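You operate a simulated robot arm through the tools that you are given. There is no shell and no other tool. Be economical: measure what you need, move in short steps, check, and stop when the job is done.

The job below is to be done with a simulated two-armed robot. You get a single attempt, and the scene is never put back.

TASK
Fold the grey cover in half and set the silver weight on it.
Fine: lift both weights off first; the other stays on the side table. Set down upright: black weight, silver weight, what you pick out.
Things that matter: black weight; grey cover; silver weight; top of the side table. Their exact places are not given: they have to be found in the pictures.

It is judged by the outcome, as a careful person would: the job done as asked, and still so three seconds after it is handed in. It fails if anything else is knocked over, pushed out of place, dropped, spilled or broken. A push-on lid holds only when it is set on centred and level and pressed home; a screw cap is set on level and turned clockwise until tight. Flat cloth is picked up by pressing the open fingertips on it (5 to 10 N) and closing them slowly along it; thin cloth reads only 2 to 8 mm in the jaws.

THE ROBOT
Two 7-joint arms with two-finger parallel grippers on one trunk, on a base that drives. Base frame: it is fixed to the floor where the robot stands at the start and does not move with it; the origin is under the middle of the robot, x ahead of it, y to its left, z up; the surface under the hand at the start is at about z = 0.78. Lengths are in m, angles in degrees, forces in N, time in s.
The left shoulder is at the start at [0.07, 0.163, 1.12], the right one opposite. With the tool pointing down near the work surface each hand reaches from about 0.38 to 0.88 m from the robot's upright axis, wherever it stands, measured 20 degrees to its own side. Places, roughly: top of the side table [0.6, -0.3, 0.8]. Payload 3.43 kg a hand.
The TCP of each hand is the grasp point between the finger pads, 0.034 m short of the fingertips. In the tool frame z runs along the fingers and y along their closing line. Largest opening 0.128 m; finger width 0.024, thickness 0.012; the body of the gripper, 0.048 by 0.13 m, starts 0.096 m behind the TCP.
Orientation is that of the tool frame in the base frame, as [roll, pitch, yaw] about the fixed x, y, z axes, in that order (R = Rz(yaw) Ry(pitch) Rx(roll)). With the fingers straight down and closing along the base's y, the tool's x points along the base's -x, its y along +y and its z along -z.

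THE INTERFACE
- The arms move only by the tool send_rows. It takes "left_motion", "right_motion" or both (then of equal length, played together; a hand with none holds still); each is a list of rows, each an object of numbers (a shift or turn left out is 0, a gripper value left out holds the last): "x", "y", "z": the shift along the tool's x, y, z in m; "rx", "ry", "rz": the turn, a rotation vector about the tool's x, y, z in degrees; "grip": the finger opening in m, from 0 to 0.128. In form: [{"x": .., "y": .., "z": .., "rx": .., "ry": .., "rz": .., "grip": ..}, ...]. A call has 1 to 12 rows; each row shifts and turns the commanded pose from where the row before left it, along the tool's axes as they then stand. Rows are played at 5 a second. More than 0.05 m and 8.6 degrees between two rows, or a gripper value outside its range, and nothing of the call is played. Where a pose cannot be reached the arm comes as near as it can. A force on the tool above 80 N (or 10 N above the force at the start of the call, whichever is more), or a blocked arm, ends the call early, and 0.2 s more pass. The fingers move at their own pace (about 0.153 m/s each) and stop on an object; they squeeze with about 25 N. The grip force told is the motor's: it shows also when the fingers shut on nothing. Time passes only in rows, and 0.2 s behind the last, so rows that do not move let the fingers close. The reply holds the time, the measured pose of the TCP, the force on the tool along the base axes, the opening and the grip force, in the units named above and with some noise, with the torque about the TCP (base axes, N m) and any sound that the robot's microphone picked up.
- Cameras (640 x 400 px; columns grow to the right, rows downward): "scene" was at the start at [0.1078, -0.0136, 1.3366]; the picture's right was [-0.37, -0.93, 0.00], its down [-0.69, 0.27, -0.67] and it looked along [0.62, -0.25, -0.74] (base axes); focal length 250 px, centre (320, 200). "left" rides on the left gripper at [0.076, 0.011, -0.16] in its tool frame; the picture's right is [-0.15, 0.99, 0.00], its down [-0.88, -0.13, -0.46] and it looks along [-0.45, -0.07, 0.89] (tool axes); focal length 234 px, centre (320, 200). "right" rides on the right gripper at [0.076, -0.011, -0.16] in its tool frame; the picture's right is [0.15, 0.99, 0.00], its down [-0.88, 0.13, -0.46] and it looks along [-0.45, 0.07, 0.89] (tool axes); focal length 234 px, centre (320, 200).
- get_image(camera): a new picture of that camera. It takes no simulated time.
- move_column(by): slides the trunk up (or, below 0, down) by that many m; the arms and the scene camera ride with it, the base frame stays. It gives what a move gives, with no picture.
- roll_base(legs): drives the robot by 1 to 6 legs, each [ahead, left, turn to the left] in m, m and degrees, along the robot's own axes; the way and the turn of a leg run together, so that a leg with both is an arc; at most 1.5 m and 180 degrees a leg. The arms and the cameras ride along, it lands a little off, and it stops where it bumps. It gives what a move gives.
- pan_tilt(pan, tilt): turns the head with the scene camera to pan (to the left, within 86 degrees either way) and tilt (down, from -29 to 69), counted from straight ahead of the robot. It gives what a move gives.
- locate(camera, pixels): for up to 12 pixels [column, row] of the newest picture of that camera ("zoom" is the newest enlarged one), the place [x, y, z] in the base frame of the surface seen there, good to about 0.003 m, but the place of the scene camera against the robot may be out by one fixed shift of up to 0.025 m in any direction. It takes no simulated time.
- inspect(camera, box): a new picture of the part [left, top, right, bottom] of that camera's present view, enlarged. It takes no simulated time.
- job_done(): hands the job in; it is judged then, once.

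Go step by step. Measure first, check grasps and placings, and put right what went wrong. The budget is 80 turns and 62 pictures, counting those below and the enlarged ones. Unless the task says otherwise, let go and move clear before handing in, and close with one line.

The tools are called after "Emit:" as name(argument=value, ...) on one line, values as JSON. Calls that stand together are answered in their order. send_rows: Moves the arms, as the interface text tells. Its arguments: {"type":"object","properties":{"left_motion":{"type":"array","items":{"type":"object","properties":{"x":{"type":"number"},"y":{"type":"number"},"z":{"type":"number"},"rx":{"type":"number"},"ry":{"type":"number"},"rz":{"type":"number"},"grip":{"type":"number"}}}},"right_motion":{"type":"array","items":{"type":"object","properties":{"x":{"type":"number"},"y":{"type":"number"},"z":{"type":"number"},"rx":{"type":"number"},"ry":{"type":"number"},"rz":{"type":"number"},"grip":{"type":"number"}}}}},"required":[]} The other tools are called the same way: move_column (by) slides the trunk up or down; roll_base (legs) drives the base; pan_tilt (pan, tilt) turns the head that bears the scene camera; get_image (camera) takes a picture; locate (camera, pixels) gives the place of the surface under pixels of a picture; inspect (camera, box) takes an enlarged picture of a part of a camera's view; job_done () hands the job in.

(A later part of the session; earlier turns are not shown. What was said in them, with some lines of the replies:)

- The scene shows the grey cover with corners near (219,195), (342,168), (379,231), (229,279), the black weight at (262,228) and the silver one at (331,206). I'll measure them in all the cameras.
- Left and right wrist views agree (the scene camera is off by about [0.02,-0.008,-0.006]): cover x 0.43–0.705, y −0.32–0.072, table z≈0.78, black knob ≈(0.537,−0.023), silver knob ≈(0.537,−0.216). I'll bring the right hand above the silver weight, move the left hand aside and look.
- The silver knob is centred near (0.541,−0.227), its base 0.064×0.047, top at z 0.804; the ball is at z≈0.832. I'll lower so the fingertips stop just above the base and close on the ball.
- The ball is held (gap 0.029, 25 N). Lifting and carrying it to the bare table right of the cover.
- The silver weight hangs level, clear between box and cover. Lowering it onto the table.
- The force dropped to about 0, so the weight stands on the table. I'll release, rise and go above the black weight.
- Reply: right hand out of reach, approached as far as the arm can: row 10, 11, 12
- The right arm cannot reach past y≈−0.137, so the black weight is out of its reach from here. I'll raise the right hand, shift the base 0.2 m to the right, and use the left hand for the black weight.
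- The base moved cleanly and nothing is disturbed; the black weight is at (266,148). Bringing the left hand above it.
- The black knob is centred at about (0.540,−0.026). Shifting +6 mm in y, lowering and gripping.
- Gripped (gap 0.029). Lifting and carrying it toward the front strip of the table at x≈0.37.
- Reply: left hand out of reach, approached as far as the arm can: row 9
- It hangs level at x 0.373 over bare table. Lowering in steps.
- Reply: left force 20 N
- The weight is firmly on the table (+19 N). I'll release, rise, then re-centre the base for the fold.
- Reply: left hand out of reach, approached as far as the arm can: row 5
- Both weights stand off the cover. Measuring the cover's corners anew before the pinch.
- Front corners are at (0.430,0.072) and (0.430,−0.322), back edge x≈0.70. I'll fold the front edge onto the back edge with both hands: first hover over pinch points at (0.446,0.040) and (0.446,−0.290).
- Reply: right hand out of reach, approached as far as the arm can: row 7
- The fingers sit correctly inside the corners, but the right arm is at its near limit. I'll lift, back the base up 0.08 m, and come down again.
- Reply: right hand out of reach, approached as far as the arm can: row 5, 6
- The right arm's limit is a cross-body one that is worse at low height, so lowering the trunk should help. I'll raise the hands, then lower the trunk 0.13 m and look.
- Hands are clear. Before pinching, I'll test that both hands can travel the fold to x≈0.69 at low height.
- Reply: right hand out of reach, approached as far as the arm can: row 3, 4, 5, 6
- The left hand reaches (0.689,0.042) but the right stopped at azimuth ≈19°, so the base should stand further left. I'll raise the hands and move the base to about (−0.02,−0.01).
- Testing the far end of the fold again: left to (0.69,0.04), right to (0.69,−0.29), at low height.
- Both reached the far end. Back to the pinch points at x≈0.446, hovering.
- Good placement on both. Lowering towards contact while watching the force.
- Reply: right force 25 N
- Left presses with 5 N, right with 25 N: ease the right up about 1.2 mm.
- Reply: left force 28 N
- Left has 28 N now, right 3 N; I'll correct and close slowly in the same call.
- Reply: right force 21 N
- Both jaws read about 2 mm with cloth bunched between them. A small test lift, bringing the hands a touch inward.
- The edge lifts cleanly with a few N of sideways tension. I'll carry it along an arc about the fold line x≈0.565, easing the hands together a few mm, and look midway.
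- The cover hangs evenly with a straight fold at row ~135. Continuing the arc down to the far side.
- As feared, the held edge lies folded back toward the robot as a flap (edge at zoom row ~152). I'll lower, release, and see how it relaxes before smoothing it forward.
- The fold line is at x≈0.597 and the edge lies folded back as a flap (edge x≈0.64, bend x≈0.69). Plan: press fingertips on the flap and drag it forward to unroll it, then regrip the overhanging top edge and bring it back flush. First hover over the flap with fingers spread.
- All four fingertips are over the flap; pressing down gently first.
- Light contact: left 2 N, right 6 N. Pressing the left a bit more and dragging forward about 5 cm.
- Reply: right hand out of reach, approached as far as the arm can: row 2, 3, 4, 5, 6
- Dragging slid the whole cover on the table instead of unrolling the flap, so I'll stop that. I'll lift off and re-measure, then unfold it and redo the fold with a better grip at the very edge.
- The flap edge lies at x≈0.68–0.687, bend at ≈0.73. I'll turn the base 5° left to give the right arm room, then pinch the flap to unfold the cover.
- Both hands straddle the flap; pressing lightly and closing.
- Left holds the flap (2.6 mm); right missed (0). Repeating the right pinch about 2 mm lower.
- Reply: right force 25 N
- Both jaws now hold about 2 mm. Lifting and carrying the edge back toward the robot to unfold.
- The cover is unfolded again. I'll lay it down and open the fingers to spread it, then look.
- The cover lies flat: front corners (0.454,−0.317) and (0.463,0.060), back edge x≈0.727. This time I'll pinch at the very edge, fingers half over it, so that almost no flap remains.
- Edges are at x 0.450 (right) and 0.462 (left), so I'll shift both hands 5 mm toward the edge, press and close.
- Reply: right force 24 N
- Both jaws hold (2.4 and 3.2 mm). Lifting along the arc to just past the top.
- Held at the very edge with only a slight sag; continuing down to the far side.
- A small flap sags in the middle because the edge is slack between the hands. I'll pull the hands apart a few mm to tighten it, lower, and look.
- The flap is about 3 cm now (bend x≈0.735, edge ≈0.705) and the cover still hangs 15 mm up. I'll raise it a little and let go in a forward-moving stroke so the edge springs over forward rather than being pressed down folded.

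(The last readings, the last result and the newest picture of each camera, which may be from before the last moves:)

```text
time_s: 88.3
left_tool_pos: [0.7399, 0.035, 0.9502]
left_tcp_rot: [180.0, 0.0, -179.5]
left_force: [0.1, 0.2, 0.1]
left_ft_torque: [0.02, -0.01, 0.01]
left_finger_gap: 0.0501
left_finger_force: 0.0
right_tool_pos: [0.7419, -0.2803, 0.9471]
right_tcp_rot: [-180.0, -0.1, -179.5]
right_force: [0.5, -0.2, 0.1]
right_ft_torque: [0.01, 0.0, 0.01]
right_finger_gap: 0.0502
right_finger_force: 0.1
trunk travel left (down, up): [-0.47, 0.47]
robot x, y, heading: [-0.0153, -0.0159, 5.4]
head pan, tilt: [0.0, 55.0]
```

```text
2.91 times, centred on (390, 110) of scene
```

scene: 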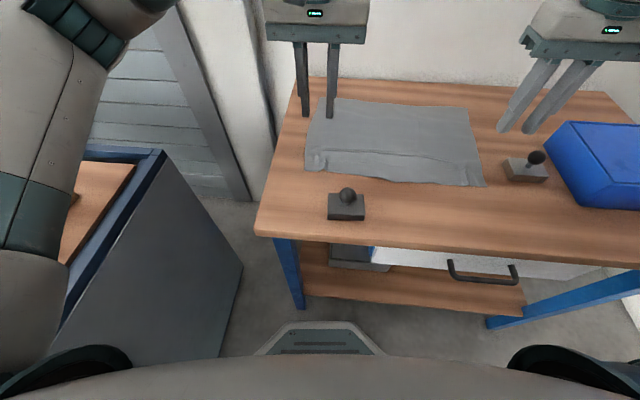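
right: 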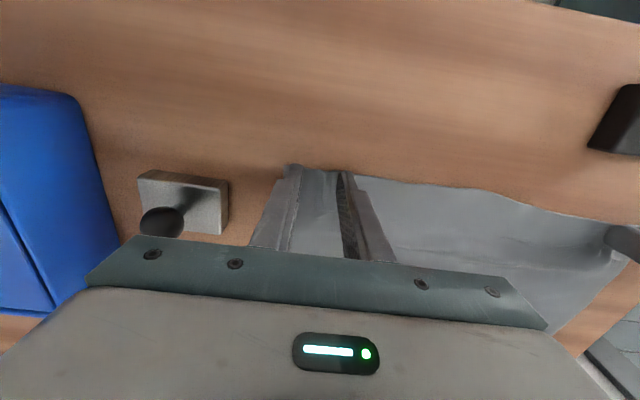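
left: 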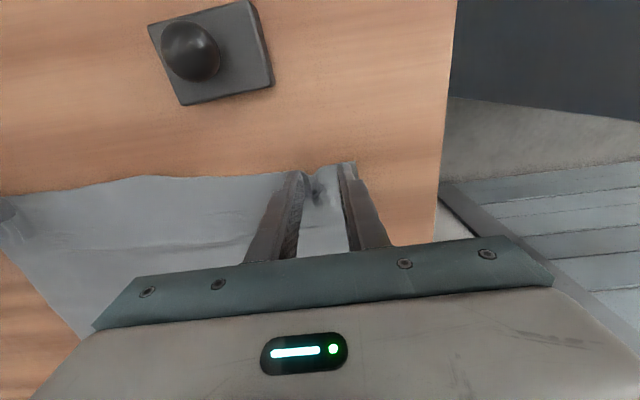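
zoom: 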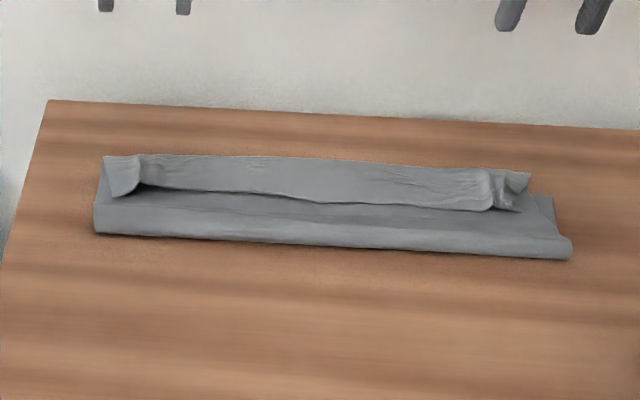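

The flap persists, but its edge stands slightly proud. I'll put the spread fingertips just in front of the flap edge, barely above the upper layer, and sweep forward to flip it over.

Emit:
send_rows(left_motion=[{"x": 0.033, "y": -0.016, "grip": 0.1}, {"x": 0.034, "y": -0.016}, {"z": 0.04}, {"z": 0.045}, {"z": 0.04}, {}, {"x": -0.02}, {"x": -0.02}, {"x": -0.02}, {"x": -0.02}, {"x": -0.02}, {"x": -0.005}], right_motion=[{"x": 0.036, "y": 0.016, "grip": 0.1}, {"x": 0.037, "y": 0.016}, {"z": 0.04}, {"z": 0.045}, {"z": 0.037}, {}, {"x": -0.02}, {"x": -0.02}, {"x": -0.02}, {"x": -0.02}, {"x": -0.02}, {"x": -0.005}])

Emit:
inspect(camera="scene", box=[280, 60, 500, 140])

```text
time_s: 90.9
left_tool_pos: [0.7593, 0.0082, 0.8227]
left_tcp_rot: [-179.9, 0.0, -179.3]
left_force: [-0.7, 0.1, -0.5]
left_ft_torque: [0.01, -0.01, 0.02]
left_finger_gap: 0.0998
left_finger_force: 0.0
left hand out of reach, approached as far as the arm can: row 11, 12
right_tool_pos: [0.7381, -0.2668, 0.8343]
right_tcp_rot: [-180.0, 0.1, -179.5]
right_force: [0.6, 0.0, -1.2]
right_ft_torque: [0.0, -0.01, 0.01]
right_finger_gap: 0.0999
right_finger_force: 0.0
right hand out of reach, approached as far as the arm can: row 10, 11, 12
trunk travel left (down, up): [-0.47, 0.47]
robot x, y, heading: [-0.0206, -0.018, 5.6]
head pan, tilt: [0.0, 55.0]
```

```text
2.91 times, centred on (390, 100) of scene
```

zoom: 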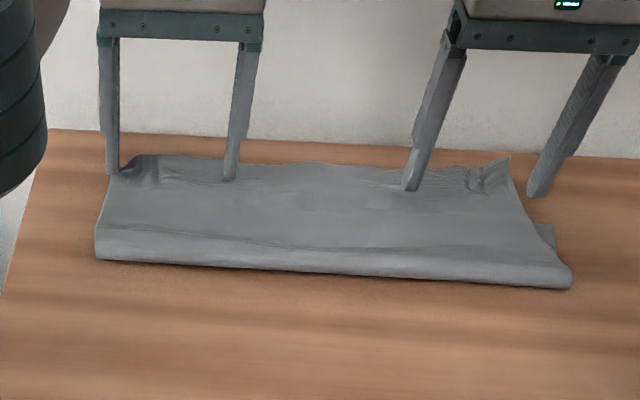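

The sweep flipped the flap forward: the upper layer now lies unrolled, overhanging the lower edge. I'll lift off and measure.

Emit:
send_rows(left_motion=[{"z": -0.03}, {"z": -0.04}, {"z": -0.04, "x": 0.03}, {"x": 0.04, "y": 0.03}], right_motion=[{"z": -0.03}, {"z": -0.04}, {"z": -0.04, "x": 0.03}, {"x": 0.04, "y": -0.03}])

Emit:
get_image(camera="right")

Emit:
inspect(camera="scene", box=[280, 60, 500, 140])

```text
time_s: 91.9
left_tool_pos: [0.68, 0.0398, 0.9225]
left_tcp_rot: [-180.0, 0.0, -179.2]
left_force: [-0.6, -0.4, -0.5]
left_ft_torque: [0.0, -0.06, 0.01]
left_finger_gap: 0.0998
left_finger_force: 0.1
left hand out of reach, approached as far as the arm can: row 1, 2
right_tool_pos: [0.6646, -0.2943, 0.9418]
right_tcp_rot: [-179.9, 0.1, -179.5]
right_force: [0.0, -0.7, -0.8]
right_ft_torque: [0.0, 0.0, 0.01]
right_finger_gap: 0.0999
right_finger_force: 0.1
trunk travel left (down, up): [-0.47, 0.47]
robot x, y, heading: [-0.0207, -0.0129, 5.6]
head pan, tilt: [0.0, 55.0]
```

```text
13 pictures are left
```

right: 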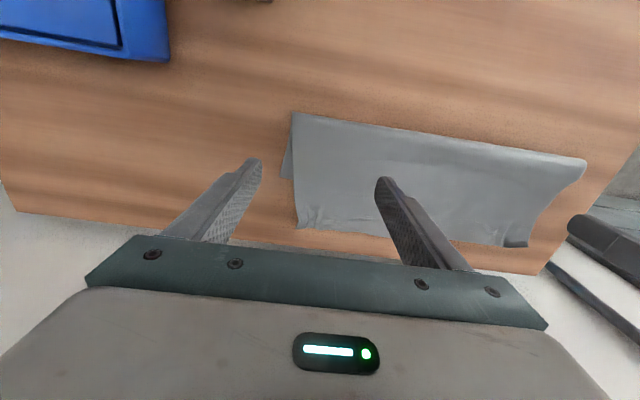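

```text
2.91 times, centred on (390, 100) of scene
```

zoom: 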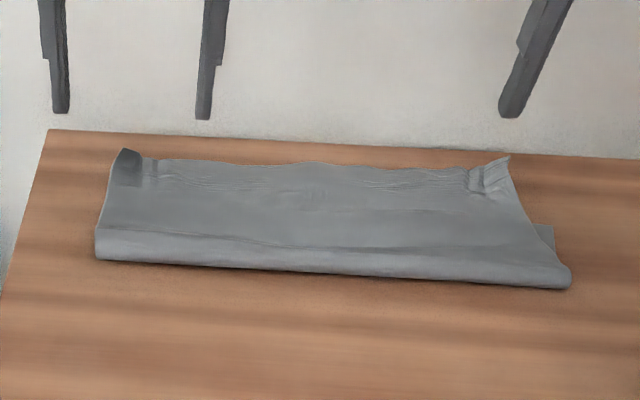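

Emit:
locate(camera="right", pixels=[[293, 115], [583, 168], [282, 174], [299, 226], [318, 228], [420, 232], [505, 246], [527, 244], [543, 215], [360, 180], [450, 145]])

Emit:
locate(camera="zoom", pixels=[[97, 257], [570, 284], [122, 152], [510, 158], [310, 165], [555, 245], [545, 227], [470, 172], [150, 160], [200, 240]])

```text
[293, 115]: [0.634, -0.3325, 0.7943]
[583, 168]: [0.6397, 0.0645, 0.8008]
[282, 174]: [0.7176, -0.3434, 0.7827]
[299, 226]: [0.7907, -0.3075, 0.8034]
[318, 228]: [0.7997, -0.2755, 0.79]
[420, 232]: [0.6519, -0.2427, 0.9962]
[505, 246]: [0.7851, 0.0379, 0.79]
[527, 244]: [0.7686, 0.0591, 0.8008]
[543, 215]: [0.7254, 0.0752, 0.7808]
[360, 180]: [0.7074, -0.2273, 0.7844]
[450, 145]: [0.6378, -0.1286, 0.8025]
```

```text
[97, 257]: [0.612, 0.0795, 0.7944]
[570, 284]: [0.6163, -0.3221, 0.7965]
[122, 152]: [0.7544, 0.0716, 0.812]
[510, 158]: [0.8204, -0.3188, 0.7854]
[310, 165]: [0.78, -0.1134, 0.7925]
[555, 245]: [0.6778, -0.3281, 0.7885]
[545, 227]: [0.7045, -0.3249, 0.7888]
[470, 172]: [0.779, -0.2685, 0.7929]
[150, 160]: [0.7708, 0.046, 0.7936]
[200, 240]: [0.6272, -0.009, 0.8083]
```

The upper edge now lies at x≈0.79, the lower at ≈0.722, fold at ≈0.635: the top layer must come back ~6.5 cm. I'll move the base 3.5 cm forward for reach, then pinch the overhang (single layer) near x≈0.752.

Emit:
roll_base(legs=[[0.035, 0, 0]])

```text
time_s: 92.8
left_tool_pos: [0.7148, 0.0428, 0.9188]
left_tcp_rot: [180.0, 0.0, -179.4]
left_force: [0.7, 0.4, -0.8]
left_ft_torque: [0.0, 0.02, -0.04]
left_finger_gap: 0.0999
left_finger_force: 0.0
right_tool_pos: [0.7011, -0.2915, 0.9414]
right_tcp_rot: [-179.9, 0.0, -179.5]
right_force: [0.4, 0.8, 0.2]
right_ft_torque: [0.03, 0.01, 0.0]
right_finger_gap: 0.0998
right_finger_force: 0.1
trunk travel left (down, up): [-0.47, 0.47]
robot x, y, heading: [0.0137, -0.0112, 5.8]
head pan, tilt: [0.0, 55.0]
```

Emit:
send_rows(left_motion=[{"x": -0.018, "y": -0.011, "grip": 0.035}, {"x": -0.019, "y": -0.012}, {"z": 0.03}, {"z": 0.03}, {"z": 0.033}, {}], right_motion=[{"x": -0.025, "y": 0.008, "grip": 0.035}, {"x": -0.026, "y": 0.0085}, {"z": 0.04}, {"z": 0.04}, {"z": 0.036}, {}])

Emit:
inspect(camera="scene", box=[280, 60, 500, 160])

```text
time_s: 94.2
left_tool_pos: [0.7508, 0.0217, 0.8283]
left_tcp_rot: [179.9, 0.1, -179.4]
left_force: [0.2, 0.2, 1.2]
left_ft_torque: [0.0, 0.0, 0.0]
left_finger_gap: 0.035
left_finger_force: 0.1
right_tool_pos: [0.7526, -0.2735, 0.8273]
right_tcp_rot: [180.0, 0.1, -179.5]
right_force: [-1.3, 0.5, 0.2]
right_ft_torque: [-0.01, 0.01, -0.02]
right_finger_gap: 0.0348
right_finger_force: 0.0
trunk travel left (down, up): [-0.47, 0.47]
robot x, y, heading: [0.0134, -0.012, 5.5]
head pan, tilt: [0.0, 55.0]
```

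```text
2.91 times, centred on (390, 110) of scene
```

zoom: 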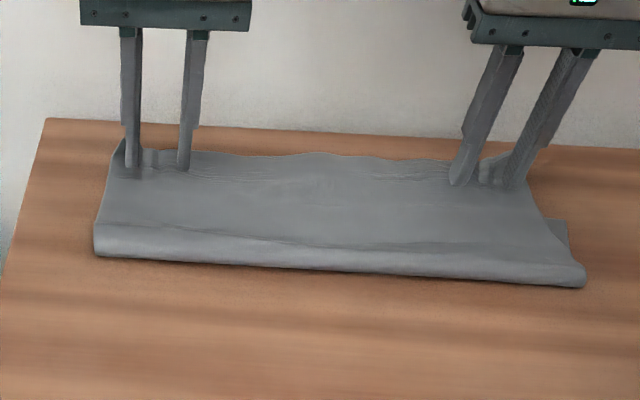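

Both reached. Pressing and closing on the overhang.

Emit:
send_rows(left_motion=[{"z": 0.007}, {"z": 0.005}, {"z": 0.0018}, {}, {"grip": 0.029}, {"grip": 0.023}, {"grip": 0.017}, {"grip": 0.011}, {"grip": 0.005}, {"grip": 0.0}, {}, {}], right_motion=[{"z": 0.006}, {"z": 0.005}, {"z": 0.0018}, {}, {"grip": 0.029}, {"grip": 0.023}, {"grip": 0.017}, {"grip": 0.011}, {"grip": 0.005}, {"grip": 0.0}, {}, {}])

```text
time_s: 96.8
left_tool_pos: [0.7494, 0.0213, 0.8152]
left_tcp_rot: [-179.9, 0.2, -179.4]
left_force: [0.1, -9.3, 5.6]
left_ft_torque: [-0.36, 0.02, 0.02]
left_finger_gap: 0.0022
left_finger_force: 24.7
right_tool_pos: [0.7505, -0.2743, 0.8158]
right_tcp_rot: [180.0, 0.3, -179.4]
right_force: [0.4, 9.2, 22.7]
right_ft_torque: [0.31, 0.06, 0.01]
right_finger_gap: 0.0028
right_finger_force: 24.6
trunk travel left (down, up): [-0.47, 0.47]
robot x, y, heading: [0.0123, -0.0105, 5.6]
head pan, tilt: [0.0, 55.0]
```

Both hold the single upper layer (2–3 mm). Lifting it, carrying it back about 6.5 cm and laying it again.

Emit:
send_rows(left_motion=[{"x": 0.008, "y": -0.002, "z": -0.025}, {"x": 0.012, "y": -0.001, "z": -0.025}, {"x": 0.02, "z": -0.02}, {"x": 0.02, "z": -0.01}, {"x": 0.015, "z": 0.005}, {"x": 0.002, "z": 0.015}, {"x": -0.004, "z": 0.02}, {"x": -0.005, "z": 0.018}, {"x": -0.004, "z": 0.012}, {}], right_motion=[{"x": 0.008, "y": 0.002, "z": -0.025}, {"x": 0.012, "y": 0.001, "z": -0.025}, {"x": 0.02, "z": -0.02}, {"x": 0.02, "z": -0.01}, {"x": 0.015, "z": 0.005}, {"x": 0.002, "z": 0.015}, {"x": -0.004, "z": 0.02}, {"x": -0.005, "z": 0.018}, {"x": -0.004, "z": 0.012}, {}])

Emit:
inspect(camera="scene", box=[280, 60, 500, 160])

```text
time_s: 99.0
left_tool_pos: [0.6876, 0.0177, 0.8225]
left_tcp_rot: [180.0, 0.0, -179.4]
left_force: [-0.1, 0.0, -0.8]
left_ft_torque: [-0.06, -0.01, 0.0]
left_finger_gap: 0.0024
left_finger_force: 24.5
right_tool_pos: [0.6873, -0.2728, 0.8224]
right_tcp_rot: [-180.0, 0.1, -179.5]
right_force: [-0.6, 0.8, -0.2]
right_ft_torque: [0.06, 0.01, 0.05]
right_finger_gap: 0.0022
right_finger_force: 25.1
trunk travel left (down, up): [-0.47, 0.47]
robot x, y, heading: [0.0148, -0.0107, 5.5]
head pan, tilt: [0.0, 55.0]
```

```text
2.91 times, centred on (390, 110) of scene
```

zoom: 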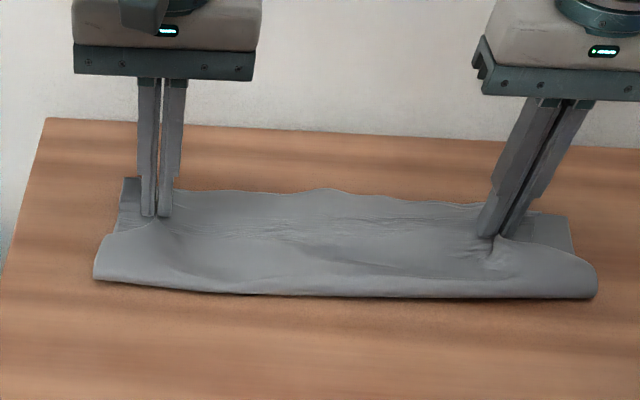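

The fold rolled toward the robot and the edges now nearly coincide. Spreading slightly, releasing and lifting off.

Emit:
send_rows(left_motion=[{"y": 0.003, "z": 0.003}, {}, {"grip": 0.008}, {"grip": 0.016}, {"grip": 0.026}, {"grip": 0.035}, {"z": -0.008}, {"z": -0.03}, {"z": -0.04}, {"z": -0.04, "y": 0.02}, {"x": 0.04, "y": 0.03}], right_motion=[{"y": -0.003, "z": 0.003}, {}, {"grip": 0.008}, {"grip": 0.016}, {"grip": 0.026}, {"grip": 0.035}, {"z": -0.008}, {"z": -0.03}, {"z": -0.04}, {"z": -0.04, "y": -0.02}, {"x": 0.04, "y": -0.03}])

Emit:
inspect(camera="scene", box=[270, 60, 510, 200])

```text
time_s: 101.4
left_tool_pos: [0.6427, 0.0675, 0.9416]
left_tcp_rot: [180.0, 0.1, -179.4]
left_force: [-0.9, 0.3, 0.9]
left_ft_torque: [0.01, 0.0, 0.01]
left_finger_gap: 0.0349
left_finger_force: 0.0
right_tool_pos: [0.6493, -0.3238, 0.9367]
right_tcp_rot: [-180.0, 0.3, -179.5]
right_force: [-0.1, -0.4, 0.4]
right_ft_torque: [0.01, -0.04, -0.01]
right_finger_gap: 0.0348
right_finger_force: 0.0
trunk travel left (down, up): [-0.47, 0.47]
robot x, y, heading: [0.0186, -0.0089, 5.5]
head pan, tilt: [0.0, 55.0]
```

```text
2.67 times, centred on (390, 130) of scene
```

zoom: 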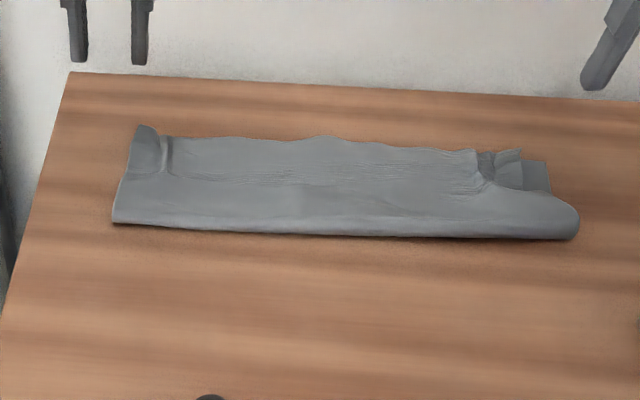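

Emit:
locate(camera="zoom", pixels=[[115, 222], [350, 236], [577, 236], [148, 128], [240, 138], [325, 137], [470, 152], [520, 152], [548, 165], [300, 180], [340, 200], [548, 190]])

```text
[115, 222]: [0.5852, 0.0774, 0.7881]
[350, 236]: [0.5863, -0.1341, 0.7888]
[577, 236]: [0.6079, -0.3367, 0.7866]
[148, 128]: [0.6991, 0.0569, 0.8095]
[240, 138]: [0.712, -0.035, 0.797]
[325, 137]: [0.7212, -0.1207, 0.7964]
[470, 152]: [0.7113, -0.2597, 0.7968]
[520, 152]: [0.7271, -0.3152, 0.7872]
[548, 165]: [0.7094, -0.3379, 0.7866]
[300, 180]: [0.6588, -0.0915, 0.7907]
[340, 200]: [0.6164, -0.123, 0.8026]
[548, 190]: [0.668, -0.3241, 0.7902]
```

The cover is folded in half: fold at x≈0.605, both free edges at ≈0.73. Now the silver weight: I'll turn the base 5° more left for right-arm reach and return to the weight at (0.499,−0.402).

Emit:
roll_base(legs=[[0, 0, 5]])

Emit:
send_rows(right_motion=[{"rz": 5, "grip": 0.08}, {"x": 0.03, "y": -0.03}, {"x": 0.03, "y": -0.03}], left_motion=[{"z": -0.03, "rz": 5}, {"z": -0.03, "x": 0.03}, {"x": 0.03}])

```text
time_s: 102.3
left_tool_pos: [0.6365, 0.1236, 0.9402]
left_tcp_rot: [-179.9, 0.0, -174.4]
left_force: [0.1, 0.4, 0.1]
left_ft_torque: [-0.02, 0.0, 0.01]
left_finger_gap: 0.0352
left_finger_force: 0.0
right_tool_pos: [0.6755, -0.267, 0.9366]
right_tcp_rot: [-179.9, 0.1, -174.5]
right_force: [0.5, -0.1, -0.3]
right_ft_torque: [-0.03, 0.0, -0.02]
right_finger_gap: 0.0348
right_finger_force: 0.1
trunk travel left (down, up): [-0.47, 0.47]
robot x, y, heading: [0.0121, -0.0095, 10.7]
head pan, tilt: [0.0, 55.0]
```

```text
time_s: 103.1
left_tool_pos: [0.5765, 0.1211, 0.9995]
left_tcp_rot: [180.0, 0.0, -179.2]
left_force: [-0.6, -0.3, -0.7]
left_ft_torque: [0.01, 0.01, -0.02]
left_finger_gap: 0.0349
left_finger_force: 0.0
right_tool_pos: [0.6108, -0.3256, 0.9336]
right_tcp_rot: [180.0, 0.1, -179.5]
right_force: [0.2, 0.1, 0.2]
right_ft_torque: [-0.03, 0.0, 0.01]
right_finger_gap: 0.0804
right_finger_force: 0.1
trunk travel left (down, up): [-0.47, 0.47]
robot x, y, heading: [0.0152, -0.0149, 10.5]
head pan, tilt: [0.0, 55.0]
```

Emit:
send_rows(right_motion=[{"x": 0.028, "y": -0.019}, {"x": 0.028, "y": -0.019}, {"x": 0.028, "y": -0.019}, {"x": 0.028, "y": -0.02}, {}])

Emit:
get_image(camera="right")

```text
time_s: 104.3
left_tool_pos: [0.5779, 0.1228, 0.9991]
left_tcp_rot: [-179.8, 0.0, -179.2]
left_force: [0.4, -0.8, 0.1]
left_ft_torque: [-0.02, 0.0, 0.01]
left_finger_gap: 0.035
left_finger_force: 0.0
right_tool_pos: [0.5064, -0.4064, 0.9343]
right_tcp_rot: [-180.0, 0.0, -179.6]
right_force: [-0.7, 0.2, 0.4]
right_ft_torque: [-0.01, 0.02, -0.02]
right_finger_gap: 0.08
right_finger_force: 0.2
trunk travel left (down, up): [-0.47, 0.47]
robot x, y, heading: [0.016, -0.0126, 10.6]
head pan, tilt: [0.0, 55.0]
```

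```text
8 pictures are left
```

right: 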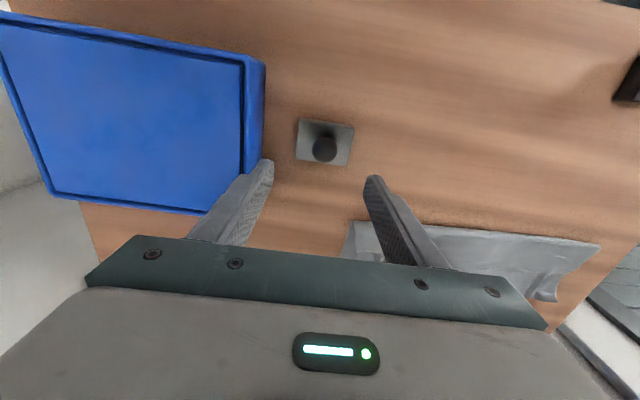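

Emit:
locate(camera="right", pixels=[[325, 149], [325, 141], [325, 158], [314, 149], [336, 149], [298, 120], [353, 128], [262, 80]])

```text
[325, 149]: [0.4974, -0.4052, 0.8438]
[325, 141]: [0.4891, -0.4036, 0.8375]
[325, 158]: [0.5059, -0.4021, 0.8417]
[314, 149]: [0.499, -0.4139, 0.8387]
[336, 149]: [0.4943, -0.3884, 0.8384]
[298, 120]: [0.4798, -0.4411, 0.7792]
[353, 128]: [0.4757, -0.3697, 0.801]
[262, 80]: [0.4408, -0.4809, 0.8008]
```

The silver knob is at (0.499,−0.402). Lowering with a 0.06 opening and gripping.

Emit:
send_rows(right_motion=[{"x": 0.0075, "y": 0.004, "grip": 0.06}, {"z": 0.035}, {"z": 0.035}, {"z": 0.022}, {}, {"grip": 0.03}, {"grip": 0.0}, {}, {}])

```text
time_s: 106.3
left_tool_pos: [0.5789, 0.122, 0.9979]
left_tcp_rot: [180.0, 0.0, -179.5]
left_force: [-0.1, 0.7, 1.5]
left_ft_torque: [-0.01, 0.04, 0.0]
left_finger_gap: 0.0348
left_finger_force: 0.1
right_tool_pos: [0.4963, -0.402, 0.8422]
right_tcp_rot: [-180.0, 0.0, -179.4]
right_force: [-0.6, 2.6, -0.8]
right_ft_torque: [0.06, -0.06, 0.04]
right_finger_gap: 0.0293
right_finger_force: 25.3
trunk travel left (down, up): [-0.47, 0.47]
robot x, y, heading: [0.0158, -0.0146, 10.3]
head pan, tilt: [0.0, 55.0]
```

Gripped (0.029). Lifting and carrying to above the folded cover at about (0.667,−0.19).

Emit:
send_rows(right_motion=[{"z": -0.025}, {"z": -0.035}, {"z": -0.035}, {"x": -0.024, "y": 0.03}, {"x": -0.024, "y": 0.03}, {"x": -0.024, "y": 0.03}, {"x": -0.025, "y": 0.03}, {"x": -0.025, "y": 0.03}, {"x": -0.025, "y": 0.03}, {"x": -0.024, "y": 0.032}, {}])

Emit:
get_image(camera="right")

```text
time_s: 108.7
left_tool_pos: [0.5782, 0.1204, 0.999]
left_tcp_rot: [180.0, 0.0, -179.4]
left_force: [-0.7, -0.2, -1.2]
left_ft_torque: [0.01, -0.01, 0.02]
left_finger_gap: 0.035
left_finger_force: 0.0
right_tool_pos: [0.6644, -0.1931, 0.9393]
right_tcp_rot: [179.9, 0.0, -179.5]
right_force: [-0.2, -0.7, -6.7]
right_ft_torque: [0.0, 0.02, 0.05]
right_finger_gap: 0.0295
right_finger_force: 24.5
trunk travel left (down, up): [-0.47, 0.47]
robot x, y, heading: [0.0169, -0.0135, 10.6]
head pan, tilt: [0.0, 55.0]
```

```text
7 pictures are left
```

right: 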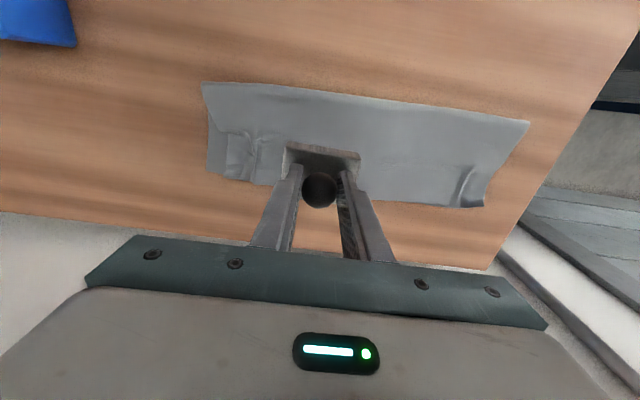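

Emit:
locate(camera="right", pixels=[[300, 97], [204, 86], [527, 124], [400, 200], [265, 183], [210, 170], [483, 204], [390, 140], [245, 130], [467, 205]])

```text
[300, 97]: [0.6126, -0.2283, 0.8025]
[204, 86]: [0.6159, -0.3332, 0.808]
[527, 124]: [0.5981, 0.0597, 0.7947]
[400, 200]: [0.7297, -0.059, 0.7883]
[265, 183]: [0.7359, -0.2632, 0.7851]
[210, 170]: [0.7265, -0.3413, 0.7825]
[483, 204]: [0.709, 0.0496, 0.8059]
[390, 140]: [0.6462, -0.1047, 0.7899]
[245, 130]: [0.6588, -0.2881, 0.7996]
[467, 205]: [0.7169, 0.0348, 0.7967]
```

The folded cover spans x 0.612–0.73; I'll set the weight at x≈0.67. Lowering with a slow finish.

Emit:
send_rows(right_motion=[{"x": -0.005, "z": 0.03}, {"z": 0.03}, {"z": 0.02}, {"z": 0.007}, {"z": 0.003}, {}])

```text
time_s: 110.1
left_tool_pos: [0.5787, 0.1197, 0.9986]
left_tcp_rot: [-180.0, 0.0, -179.3]
left_force: [0.3, -0.1, -0.1]
left_ft_torque: [0.02, 0.03, 0.02]
left_finger_gap: 0.0349
left_finger_force: 0.1
right_tool_pos: [0.6703, -0.1905, 0.8477]
right_tcp_rot: [-179.9, 0.0, -179.6]
right_force: [0.3, 0.3, -6.0]
right_ft_torque: [0.02, 0.03, -0.02]
right_finger_gap: 0.0291
right_finger_force: 24.6
trunk travel left (down, up): [-0.47, 0.47]
robot x, y, heading: [0.0139, -0.0142, 10.5]
head pan, tilt: [0.0, 55.0]
```

Emit:
send_rows(right_motion=[{"z": 0.001}, {"z": 0.001}, {"z": 0.001}, {"z": 0.001}, {}])

```text
time_s: 111.3
left_tool_pos: [0.5795, 0.1205, 0.9985]
left_tcp_rot: [179.9, 0.0, -179.5]
left_force: [-0.8, 0.7, 0.5]
left_ft_torque: [0.01, 0.0, 0.0]
left_finger_gap: 0.035
left_finger_force: 0.1
right_tool_pos: [0.6702, -0.1886, 0.8445]
right_tcp_rot: [179.9, 0.2, -179.5]
right_force: [-0.4, -0.3, -2.7]
right_ft_torque: [-0.02, 0.01, -0.02]
right_finger_gap: 0.0293
right_finger_force: 25.0
trunk travel left (down, up): [-0.47, 0.47]
robot x, y, heading: [0.0153, -0.0128, 10.5]
head pan, tilt: [0.0, 55.0]
```

The weight is partly carried by the cover; one more millimetre, then release and rise.

Emit:
send_rows(right_motion=[{"z": 0.001}, {"z": 0.0005}, {}, {"grip": 0.04}, {"grip": 0.06}, {}, {"z": -0.03}, {"z": -0.045}, {"z": -0.045}, {"y": -0.045}, {"y": -0.045, "x": 0.02}])

Emit:
get_image(camera="right")

Emit:
get_image(camera="scene")

```text
time_s: 113.7
left_tool_pos: [0.577, 0.1211, 0.9991]
left_tcp_rot: [-180.0, 0.1, -179.3]
left_force: [0.5, 0.9, 0.6]
left_ft_torque: [0.02, -0.02, 0.01]
left_finger_gap: 0.0345
left_finger_force: 0.0
right_tool_pos: [0.6497, -0.2802, 0.9644]
right_tcp_rot: [180.0, 0.1, -179.3]
right_force: [-0.3, 0.3, 0.4]
right_ft_torque: [0.01, -0.03, 0.03]
right_finger_gap: 0.06
right_finger_force: 0.1
trunk travel left (down, up): [-0.47, 0.47]
robot x, y, heading: [0.0176, -0.0084, 10.6]
head pan, tilt: [0.0, 55.0]
```

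```text
6 pictures are left
```

right: 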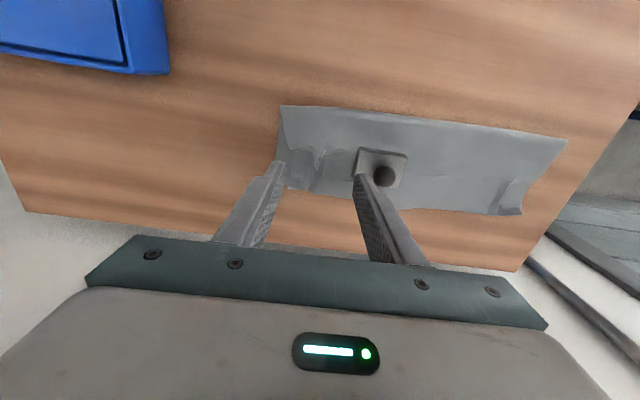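

```text
5 pictures are left
5 turns are left
```

scene: 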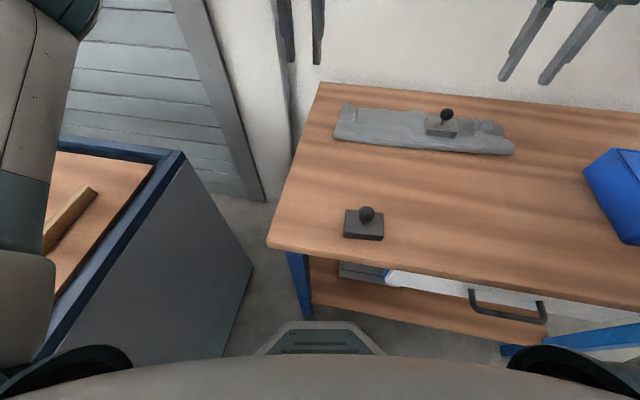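

The silver weight (scene ≈(441,125)) stands upright on the folded cover. The black weight (≈(364,222)) stands upright on the bare table, and both hands are clear with 5 turns left, so I'm handing in.

Emit:
job_done()

```text
The job is handed in.
```

The grey cover is folded in half with the silver weight standing upright on it. The black weight stands upright on the bare side table, and I've handed the job in. The fold isn't perfectly neat: the top layer has some creases, and its right-hand corner sits about 2–3 cm in from the layer below. The folded cover also lies a few centimetres further back on the table than it started.
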